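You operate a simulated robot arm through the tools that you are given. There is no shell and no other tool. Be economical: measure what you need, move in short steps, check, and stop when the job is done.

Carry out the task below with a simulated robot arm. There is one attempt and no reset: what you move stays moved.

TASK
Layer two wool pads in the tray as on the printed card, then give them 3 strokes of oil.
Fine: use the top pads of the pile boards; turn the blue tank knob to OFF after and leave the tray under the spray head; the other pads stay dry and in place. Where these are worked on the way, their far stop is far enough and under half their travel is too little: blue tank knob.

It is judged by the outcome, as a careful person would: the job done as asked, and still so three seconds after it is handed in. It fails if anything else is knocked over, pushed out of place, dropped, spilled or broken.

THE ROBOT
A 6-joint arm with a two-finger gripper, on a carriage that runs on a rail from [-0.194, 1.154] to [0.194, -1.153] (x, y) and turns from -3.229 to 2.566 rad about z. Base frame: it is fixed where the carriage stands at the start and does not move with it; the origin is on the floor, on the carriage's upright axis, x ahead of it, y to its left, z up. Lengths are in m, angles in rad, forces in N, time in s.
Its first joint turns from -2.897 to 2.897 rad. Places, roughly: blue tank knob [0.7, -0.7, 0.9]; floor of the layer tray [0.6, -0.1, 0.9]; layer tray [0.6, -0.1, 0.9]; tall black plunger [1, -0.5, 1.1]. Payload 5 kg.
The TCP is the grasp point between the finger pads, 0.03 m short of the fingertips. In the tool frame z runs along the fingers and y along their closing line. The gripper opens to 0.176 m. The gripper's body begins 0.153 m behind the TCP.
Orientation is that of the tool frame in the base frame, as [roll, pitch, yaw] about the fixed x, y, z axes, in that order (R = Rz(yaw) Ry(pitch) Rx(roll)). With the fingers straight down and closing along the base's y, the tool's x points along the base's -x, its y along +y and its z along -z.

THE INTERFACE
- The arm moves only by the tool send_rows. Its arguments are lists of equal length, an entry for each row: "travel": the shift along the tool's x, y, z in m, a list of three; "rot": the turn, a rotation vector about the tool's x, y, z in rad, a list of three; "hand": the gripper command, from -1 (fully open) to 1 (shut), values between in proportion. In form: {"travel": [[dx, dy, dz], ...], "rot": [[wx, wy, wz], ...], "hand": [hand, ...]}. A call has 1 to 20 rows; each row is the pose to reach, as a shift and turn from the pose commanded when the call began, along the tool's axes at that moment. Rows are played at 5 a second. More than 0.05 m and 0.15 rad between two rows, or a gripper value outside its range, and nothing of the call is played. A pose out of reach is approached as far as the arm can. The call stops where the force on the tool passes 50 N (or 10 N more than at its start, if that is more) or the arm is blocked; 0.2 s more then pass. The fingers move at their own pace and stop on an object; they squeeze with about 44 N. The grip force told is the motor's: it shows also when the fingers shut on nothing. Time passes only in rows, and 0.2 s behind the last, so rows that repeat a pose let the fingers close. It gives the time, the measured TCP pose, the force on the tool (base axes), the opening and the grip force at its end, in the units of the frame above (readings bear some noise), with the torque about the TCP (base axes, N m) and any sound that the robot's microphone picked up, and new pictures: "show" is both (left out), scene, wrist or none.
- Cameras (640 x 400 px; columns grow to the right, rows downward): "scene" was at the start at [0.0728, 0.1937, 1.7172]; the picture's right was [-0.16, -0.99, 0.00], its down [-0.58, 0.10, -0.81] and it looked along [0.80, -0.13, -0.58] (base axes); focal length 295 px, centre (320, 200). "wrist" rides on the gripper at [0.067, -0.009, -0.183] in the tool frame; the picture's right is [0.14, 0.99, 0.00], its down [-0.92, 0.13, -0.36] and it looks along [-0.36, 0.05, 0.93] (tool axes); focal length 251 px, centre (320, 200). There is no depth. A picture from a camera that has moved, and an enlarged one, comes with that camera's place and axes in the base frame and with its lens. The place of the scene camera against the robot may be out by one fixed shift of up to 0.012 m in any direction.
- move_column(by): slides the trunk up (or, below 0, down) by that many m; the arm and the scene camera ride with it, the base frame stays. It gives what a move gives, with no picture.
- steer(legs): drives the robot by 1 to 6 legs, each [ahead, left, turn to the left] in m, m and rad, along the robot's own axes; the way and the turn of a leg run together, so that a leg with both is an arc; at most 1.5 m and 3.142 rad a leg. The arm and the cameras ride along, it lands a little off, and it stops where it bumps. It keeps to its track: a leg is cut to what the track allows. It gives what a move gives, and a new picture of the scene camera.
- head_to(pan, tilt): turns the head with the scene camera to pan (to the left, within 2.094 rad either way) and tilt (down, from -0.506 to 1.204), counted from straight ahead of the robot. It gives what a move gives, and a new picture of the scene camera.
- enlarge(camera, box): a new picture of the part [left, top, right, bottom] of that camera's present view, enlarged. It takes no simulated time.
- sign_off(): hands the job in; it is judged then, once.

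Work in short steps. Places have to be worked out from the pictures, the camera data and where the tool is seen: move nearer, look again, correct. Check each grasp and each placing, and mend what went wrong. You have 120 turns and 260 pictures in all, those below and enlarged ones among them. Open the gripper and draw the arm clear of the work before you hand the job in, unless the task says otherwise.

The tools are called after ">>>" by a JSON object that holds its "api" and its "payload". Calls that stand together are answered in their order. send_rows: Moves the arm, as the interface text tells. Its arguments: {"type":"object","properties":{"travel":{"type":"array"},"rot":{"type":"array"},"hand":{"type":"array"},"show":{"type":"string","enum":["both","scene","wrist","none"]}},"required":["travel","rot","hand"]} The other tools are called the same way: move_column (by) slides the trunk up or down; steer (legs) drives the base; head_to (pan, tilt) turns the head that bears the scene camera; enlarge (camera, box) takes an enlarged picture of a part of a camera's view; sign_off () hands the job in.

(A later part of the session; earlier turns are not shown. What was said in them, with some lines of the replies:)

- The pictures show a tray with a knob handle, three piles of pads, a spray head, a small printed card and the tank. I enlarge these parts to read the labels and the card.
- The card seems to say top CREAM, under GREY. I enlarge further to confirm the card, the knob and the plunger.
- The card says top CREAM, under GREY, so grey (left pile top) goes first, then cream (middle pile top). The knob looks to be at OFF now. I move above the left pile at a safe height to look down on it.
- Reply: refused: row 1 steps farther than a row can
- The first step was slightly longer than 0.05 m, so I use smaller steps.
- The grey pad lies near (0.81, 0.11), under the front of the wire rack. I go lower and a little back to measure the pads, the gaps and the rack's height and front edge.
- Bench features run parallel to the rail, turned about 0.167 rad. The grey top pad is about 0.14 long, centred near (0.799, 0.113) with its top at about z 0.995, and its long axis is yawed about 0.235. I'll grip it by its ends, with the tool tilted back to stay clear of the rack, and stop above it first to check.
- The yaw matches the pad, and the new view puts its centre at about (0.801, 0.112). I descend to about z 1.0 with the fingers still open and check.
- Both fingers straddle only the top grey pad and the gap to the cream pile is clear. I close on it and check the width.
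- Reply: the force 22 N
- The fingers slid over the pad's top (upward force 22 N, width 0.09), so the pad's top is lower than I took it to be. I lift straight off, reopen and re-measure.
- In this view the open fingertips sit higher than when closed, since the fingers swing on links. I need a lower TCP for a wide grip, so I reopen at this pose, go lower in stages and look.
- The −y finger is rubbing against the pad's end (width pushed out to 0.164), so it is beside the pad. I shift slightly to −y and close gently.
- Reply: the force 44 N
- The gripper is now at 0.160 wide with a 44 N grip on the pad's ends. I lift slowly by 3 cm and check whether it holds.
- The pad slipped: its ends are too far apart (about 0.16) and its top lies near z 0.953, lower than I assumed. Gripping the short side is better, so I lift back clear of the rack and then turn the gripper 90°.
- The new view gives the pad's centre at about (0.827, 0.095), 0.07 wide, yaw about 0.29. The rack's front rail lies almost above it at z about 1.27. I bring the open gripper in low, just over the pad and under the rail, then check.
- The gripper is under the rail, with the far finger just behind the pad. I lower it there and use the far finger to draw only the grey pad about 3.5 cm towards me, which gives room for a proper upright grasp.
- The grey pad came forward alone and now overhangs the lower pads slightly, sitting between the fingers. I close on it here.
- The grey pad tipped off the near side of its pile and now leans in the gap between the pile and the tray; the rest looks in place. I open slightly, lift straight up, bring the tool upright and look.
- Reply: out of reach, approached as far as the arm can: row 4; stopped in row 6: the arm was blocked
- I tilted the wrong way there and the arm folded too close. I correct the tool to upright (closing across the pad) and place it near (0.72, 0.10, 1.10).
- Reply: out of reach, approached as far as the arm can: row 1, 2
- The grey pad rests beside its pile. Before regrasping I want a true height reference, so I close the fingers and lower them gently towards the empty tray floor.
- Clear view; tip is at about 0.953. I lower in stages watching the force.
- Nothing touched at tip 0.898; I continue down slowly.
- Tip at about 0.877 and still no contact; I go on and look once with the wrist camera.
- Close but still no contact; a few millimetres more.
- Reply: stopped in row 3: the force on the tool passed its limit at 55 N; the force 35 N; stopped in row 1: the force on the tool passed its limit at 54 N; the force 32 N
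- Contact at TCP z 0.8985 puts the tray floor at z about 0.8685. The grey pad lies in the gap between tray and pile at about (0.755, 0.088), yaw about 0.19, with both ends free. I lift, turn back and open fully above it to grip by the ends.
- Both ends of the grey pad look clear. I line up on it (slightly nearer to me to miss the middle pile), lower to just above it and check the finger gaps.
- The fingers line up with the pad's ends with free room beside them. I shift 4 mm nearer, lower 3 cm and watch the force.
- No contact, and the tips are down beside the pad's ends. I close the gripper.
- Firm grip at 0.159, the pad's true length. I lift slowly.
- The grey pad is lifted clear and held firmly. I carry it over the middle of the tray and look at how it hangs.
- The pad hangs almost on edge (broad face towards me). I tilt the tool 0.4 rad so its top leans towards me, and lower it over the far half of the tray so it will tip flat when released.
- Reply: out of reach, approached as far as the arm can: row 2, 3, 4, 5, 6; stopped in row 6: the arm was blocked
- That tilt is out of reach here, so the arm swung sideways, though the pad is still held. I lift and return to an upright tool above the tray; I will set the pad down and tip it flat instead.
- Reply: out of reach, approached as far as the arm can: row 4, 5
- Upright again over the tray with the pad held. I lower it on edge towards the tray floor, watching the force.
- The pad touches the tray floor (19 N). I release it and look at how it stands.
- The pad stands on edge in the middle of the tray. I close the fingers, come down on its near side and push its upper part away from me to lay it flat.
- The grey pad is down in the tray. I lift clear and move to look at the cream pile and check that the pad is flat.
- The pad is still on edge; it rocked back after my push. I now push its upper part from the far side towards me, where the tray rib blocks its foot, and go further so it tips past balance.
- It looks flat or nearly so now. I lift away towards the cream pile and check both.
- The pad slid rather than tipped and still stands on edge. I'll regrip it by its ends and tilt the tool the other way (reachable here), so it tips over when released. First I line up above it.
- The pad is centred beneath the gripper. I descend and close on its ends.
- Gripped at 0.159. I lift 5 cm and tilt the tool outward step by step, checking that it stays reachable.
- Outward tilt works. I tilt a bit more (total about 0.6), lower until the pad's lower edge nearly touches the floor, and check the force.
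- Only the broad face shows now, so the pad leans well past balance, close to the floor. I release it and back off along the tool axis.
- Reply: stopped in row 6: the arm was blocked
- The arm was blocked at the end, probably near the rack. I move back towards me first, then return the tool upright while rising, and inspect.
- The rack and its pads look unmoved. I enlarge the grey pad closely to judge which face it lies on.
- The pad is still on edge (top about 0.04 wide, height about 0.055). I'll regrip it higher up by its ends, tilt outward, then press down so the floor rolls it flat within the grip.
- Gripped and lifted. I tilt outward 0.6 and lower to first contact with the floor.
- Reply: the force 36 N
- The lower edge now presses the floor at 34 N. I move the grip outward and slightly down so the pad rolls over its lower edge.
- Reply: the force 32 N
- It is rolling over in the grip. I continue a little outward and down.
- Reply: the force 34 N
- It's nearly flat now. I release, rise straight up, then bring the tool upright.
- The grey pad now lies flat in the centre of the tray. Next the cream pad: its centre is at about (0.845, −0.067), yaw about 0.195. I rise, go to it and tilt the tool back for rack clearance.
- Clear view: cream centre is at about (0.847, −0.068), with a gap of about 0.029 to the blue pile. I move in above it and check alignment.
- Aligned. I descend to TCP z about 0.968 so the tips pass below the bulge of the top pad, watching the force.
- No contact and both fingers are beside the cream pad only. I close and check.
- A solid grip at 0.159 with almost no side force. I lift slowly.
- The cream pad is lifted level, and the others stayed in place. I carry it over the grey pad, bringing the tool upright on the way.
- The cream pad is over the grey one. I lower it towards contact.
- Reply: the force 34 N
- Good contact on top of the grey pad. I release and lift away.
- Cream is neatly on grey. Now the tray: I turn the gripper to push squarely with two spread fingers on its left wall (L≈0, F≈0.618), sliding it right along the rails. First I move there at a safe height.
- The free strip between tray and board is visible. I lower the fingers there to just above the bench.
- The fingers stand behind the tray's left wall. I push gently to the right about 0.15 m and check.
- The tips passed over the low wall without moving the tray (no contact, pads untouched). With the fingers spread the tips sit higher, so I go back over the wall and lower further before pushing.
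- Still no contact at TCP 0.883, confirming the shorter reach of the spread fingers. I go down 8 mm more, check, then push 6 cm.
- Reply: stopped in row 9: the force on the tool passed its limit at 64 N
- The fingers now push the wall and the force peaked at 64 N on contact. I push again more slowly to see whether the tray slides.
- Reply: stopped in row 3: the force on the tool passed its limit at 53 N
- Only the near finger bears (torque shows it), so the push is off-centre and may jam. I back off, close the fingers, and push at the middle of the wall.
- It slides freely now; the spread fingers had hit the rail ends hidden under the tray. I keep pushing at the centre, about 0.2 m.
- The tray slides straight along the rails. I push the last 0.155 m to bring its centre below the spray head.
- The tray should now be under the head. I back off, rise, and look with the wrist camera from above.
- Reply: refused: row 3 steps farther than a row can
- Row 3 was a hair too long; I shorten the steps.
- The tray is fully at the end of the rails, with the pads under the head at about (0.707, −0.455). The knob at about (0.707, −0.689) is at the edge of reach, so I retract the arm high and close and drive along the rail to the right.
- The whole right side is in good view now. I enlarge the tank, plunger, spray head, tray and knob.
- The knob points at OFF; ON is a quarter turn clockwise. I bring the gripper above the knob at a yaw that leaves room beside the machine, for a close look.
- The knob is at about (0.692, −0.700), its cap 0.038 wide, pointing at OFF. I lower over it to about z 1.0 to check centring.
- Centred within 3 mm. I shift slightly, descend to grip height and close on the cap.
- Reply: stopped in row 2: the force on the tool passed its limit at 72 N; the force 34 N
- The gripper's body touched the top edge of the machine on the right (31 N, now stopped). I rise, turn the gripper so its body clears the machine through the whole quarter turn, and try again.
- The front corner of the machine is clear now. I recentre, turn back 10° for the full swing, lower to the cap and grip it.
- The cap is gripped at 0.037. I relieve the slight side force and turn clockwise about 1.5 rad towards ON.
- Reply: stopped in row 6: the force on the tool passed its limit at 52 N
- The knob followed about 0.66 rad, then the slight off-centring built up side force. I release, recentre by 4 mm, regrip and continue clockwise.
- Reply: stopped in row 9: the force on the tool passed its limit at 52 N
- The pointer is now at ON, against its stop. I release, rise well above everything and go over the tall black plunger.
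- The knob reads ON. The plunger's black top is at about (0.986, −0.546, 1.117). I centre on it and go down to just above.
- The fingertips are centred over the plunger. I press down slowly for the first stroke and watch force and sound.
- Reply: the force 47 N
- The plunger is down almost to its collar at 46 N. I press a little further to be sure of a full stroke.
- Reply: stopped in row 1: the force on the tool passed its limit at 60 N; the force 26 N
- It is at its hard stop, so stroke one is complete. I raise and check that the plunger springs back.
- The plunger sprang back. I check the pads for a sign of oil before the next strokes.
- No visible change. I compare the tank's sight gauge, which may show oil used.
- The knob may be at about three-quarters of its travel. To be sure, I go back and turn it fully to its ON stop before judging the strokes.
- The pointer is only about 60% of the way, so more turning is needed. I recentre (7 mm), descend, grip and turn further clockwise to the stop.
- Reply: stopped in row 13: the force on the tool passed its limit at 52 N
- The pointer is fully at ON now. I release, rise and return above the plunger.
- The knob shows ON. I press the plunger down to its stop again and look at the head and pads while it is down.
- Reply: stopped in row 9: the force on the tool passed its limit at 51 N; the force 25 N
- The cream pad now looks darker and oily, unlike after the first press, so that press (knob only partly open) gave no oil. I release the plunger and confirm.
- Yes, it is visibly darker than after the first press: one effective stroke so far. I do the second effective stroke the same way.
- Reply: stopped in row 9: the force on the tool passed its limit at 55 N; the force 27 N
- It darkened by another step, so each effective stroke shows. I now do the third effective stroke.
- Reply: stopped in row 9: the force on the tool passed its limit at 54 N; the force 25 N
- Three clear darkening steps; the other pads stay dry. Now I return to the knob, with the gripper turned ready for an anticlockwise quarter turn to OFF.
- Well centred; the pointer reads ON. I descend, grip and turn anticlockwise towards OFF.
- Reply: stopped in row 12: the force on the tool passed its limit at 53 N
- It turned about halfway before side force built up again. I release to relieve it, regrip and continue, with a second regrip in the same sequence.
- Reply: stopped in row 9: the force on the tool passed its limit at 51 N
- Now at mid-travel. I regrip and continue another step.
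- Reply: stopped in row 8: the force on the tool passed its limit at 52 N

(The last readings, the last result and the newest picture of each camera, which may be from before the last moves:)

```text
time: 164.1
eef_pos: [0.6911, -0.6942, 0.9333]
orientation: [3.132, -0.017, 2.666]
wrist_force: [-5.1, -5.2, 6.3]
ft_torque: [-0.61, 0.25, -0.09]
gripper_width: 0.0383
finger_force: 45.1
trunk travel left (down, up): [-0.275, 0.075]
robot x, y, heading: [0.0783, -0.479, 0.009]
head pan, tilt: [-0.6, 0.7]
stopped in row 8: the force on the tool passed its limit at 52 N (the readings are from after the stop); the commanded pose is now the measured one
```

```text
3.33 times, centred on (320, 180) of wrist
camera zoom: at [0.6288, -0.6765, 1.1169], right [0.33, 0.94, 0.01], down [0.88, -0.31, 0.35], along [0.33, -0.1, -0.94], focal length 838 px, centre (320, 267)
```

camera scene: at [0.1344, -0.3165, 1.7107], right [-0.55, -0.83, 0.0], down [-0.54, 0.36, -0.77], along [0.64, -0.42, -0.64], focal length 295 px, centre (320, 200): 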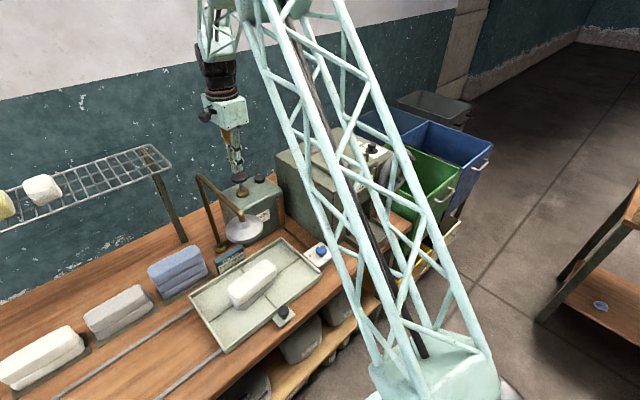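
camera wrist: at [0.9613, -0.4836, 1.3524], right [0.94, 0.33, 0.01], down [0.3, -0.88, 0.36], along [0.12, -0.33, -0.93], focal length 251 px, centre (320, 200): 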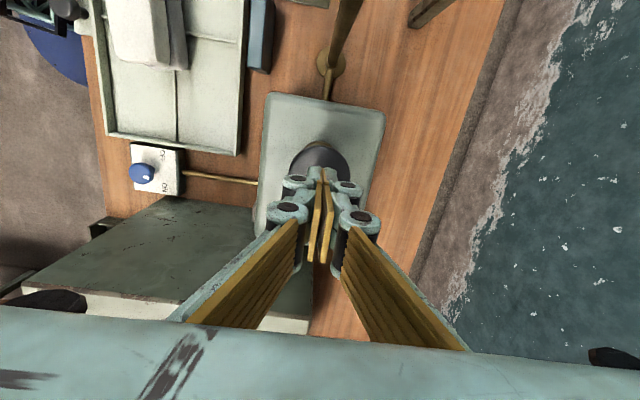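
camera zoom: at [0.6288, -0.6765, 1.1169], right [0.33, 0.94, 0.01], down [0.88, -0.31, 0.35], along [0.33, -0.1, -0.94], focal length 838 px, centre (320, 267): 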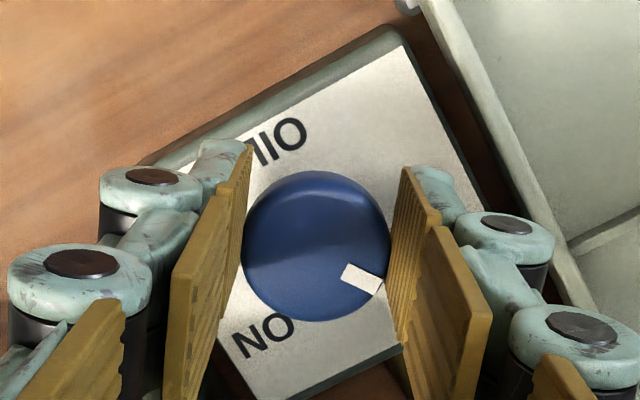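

Close to OFF: about 15° remain. I release, swing back, regrip and turn the rest to the stop.

>>> {"api": "send_rows", "payload": {"travel": [[0, 0, 0], [0, 0, 0], [0, 0, 0], [0, 0, 0], [0, 0, 0], [0, 0, 0], [0, 0, 0], [0, 0, 0], [0, 0, 0], [0, 0, 0], [0, 0, 0], [0, 0, 0], [0, 0, 0], [0, 0, 0]], "rot": [[0, 0, 0], [0, 0, 0], [0, 0, 0.13], [0, 0, 0.26], [0, 0, 0.35], [0, 0, 0.35], [0, 0, 0.35], [0, 0, 0.35], [0, 0, 0.35], [0, 0, 0.24], [0, 0, 0.13], [0, 0, 0.02], [0, 0, -0.05], [0, 0, -0.1]], "hand": [0.3, 0.3, 0.3, 0.3, 0.3, 0.3, 0.7, 0.8, 0.8, 0.8, 0.8, 0.8, 0.8, 0.8], "show": "none"}}

>>> {"api": "enlarge", "payload": {"camera": "wrist", "box": [240, 120, 400, 240]}}

```text
time: 167.1
eef_pos: [0.6889, -0.6955, 0.9323]
orientation: [3.131, -0.018, 2.766]
wrist_force: [-15.6, -20.7, 9.6]
ft_torque: [-0.52, 0.87, -1.11]
gripper_width: 0.0386
finger_force: 45.4
trunk travel left (down, up): [-0.275, 0.075]
robot x, y, heading: [0.0772, -0.4783, 0.006]
head pan, tilt: [-0.6, 0.7]
```

```text
3.33 times, centred on (320, 180) of wrist
camera zoom: at [0.626, -0.6835, 1.1172], right [0.23, 0.97, 0.01], down [0.91, -0.22, 0.35], along [0.34, -0.07, -0.94], focal length 838 px, centre (320, 267)
```

zoom: 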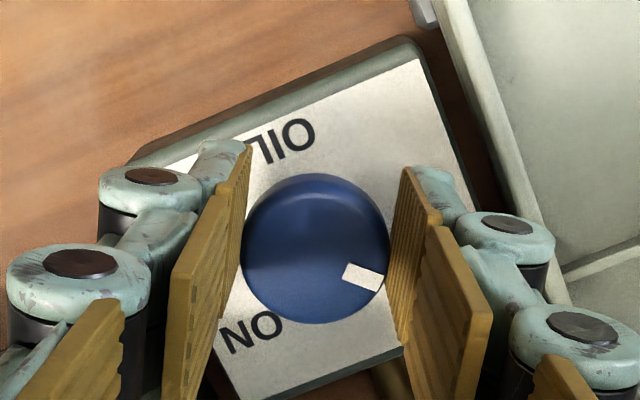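

The twist torque of 1.1 N m shows it is against the OFF stop. I release, rise and draw the arm clear towards me, then verify.

>>> {"api": "send_rows", "payload": {"travel": [[0, 0, 0], [0, 0, 0], [0, 0, -0.04], [0, 0, -0.085], [0, 0, -0.13], [0, 0, -0.175], [0, 0, -0.22], [0, 0, -0.265], [0, 0, -0.31], [0.04, 0, -0.33], [0.08, 0, -0.35], [0.12, 0, -0.37], [0.12, 0, -0.37]], "rot": [[0, 0, 0], [0, 0, 0], [0, 0, 0], [0, 0, 0], [0, 0, 0], [0, 0, 0], [0, 0, 0], [0, 0, 0], [0, 0, 0], [0, 0, 0], [0, 0, 0], [0, 0, 0], [0, 0, 0]], "hand": [0.2, 0.2, 0.2, 0.2, 0, 0, 0, -0.3, -0.5, -0.5, -0.5, -0.5, -0.5], "show": "scene"}}

>>> {"api": "enlarge", "payload": {"camera": "scene", "box": [295, 235, 345, 275]}}

>>> {"api": "enlarge", "payload": {"camera": "scene", "box": [170, 160, 340, 350]}}

```text
time: 169.9
eef_pos: [0.5806, -0.6557, 1.3054]
orientation: [3.131, -0.014, 2.769]
wrist_force: [-2.0, 0.1, 1.1]
ft_torque: [-0.06, -0.28, 0.04]
gripper_width: 0.1319
finger_force: 0.0
trunk travel left (down, up): [-0.275, 0.075]
robot x, y, heading: [0.0808, -0.4766, 0.009]
head pan, tilt: [-0.6, 0.7]
camera scene: at [0.1334, -0.3171, 1.7106], right [-0.56, -0.83, 0.0], down [-0.53, 0.36, -0.77], along [0.64, -0.43, -0.64], focal length 295 px, centre (320, 200)
```

scene: 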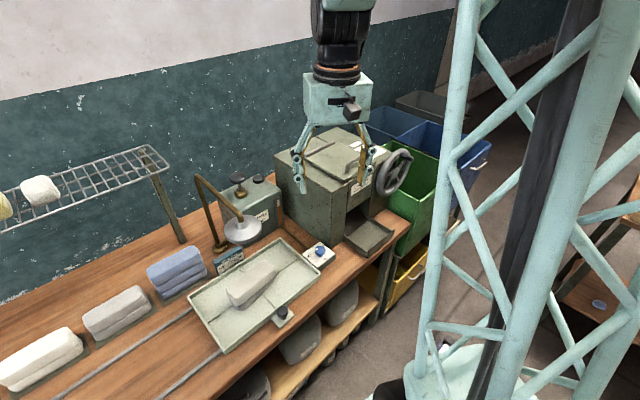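

```text
10.00 times, centred on (320, 255) of scene
camera zoom: at [0.1334, -0.3171, 1.7106], right [-0.56, -0.83, 0.0], down [-0.53, 0.36, -0.77], along [0.64, -0.43, -0.64], focal length 2946 px, centre (320, -350)
```

zoom: 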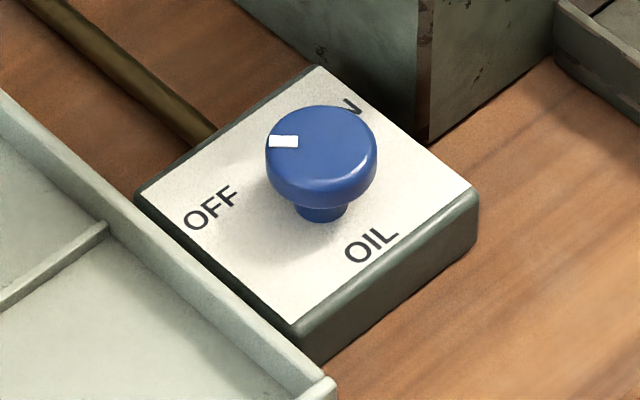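

```text
2.11 times, centred on (255, 255) of scene
camera zoom: at [0.1334, -0.3171, 1.7106], right [-0.56, -0.83, 0.0], down [-0.53, 0.36, -0.77], along [0.64, -0.43, -0.64], focal length 620 px, centre (457, 84)
```

zoom: 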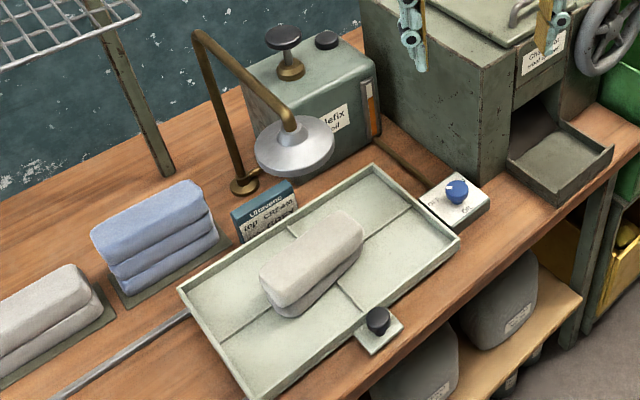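

The knob is back at OFF and the tank gauge has dropped; it was still full after the ineffective first press. The pads lie cream on grey under the head, the other pads are dry on their boards, and the arm is clear with the gripper open. I hand in.

>>> {"api": "sign_off", "payload": {}}

```text
The job is handed in.
```

The job is handed in. The grey pad is under the cream pad in the tray, as the card shows, and the tray is at the end of its rails under the spray head. The blue knob is turned back to OFF.

- **Oil strokes:** I pressed the plunger four times. The first press came with the knob only about 60% open. The cream pad didn't darken and the tank gauge stayed full, so I counted it as no oil. After turning the knob fully to ON I gave three full strokes, and the pads darkened a step with each one. If the first press did deliver oil, the pads have had four strokes instead of three.
- **Grey pile:** The grey pad slipped and fell off the front of its pile while I was gripping it, so I picked it up from the bench. The two pads left in that pile may have shifted by a few millimetres, but they are dry and still on their board.
- **Other contact:** The gripper touched the top edge of the machine beside the knob once, and the arm was blocked once near the wire rack. I saw nothing moved or damaged in either place.
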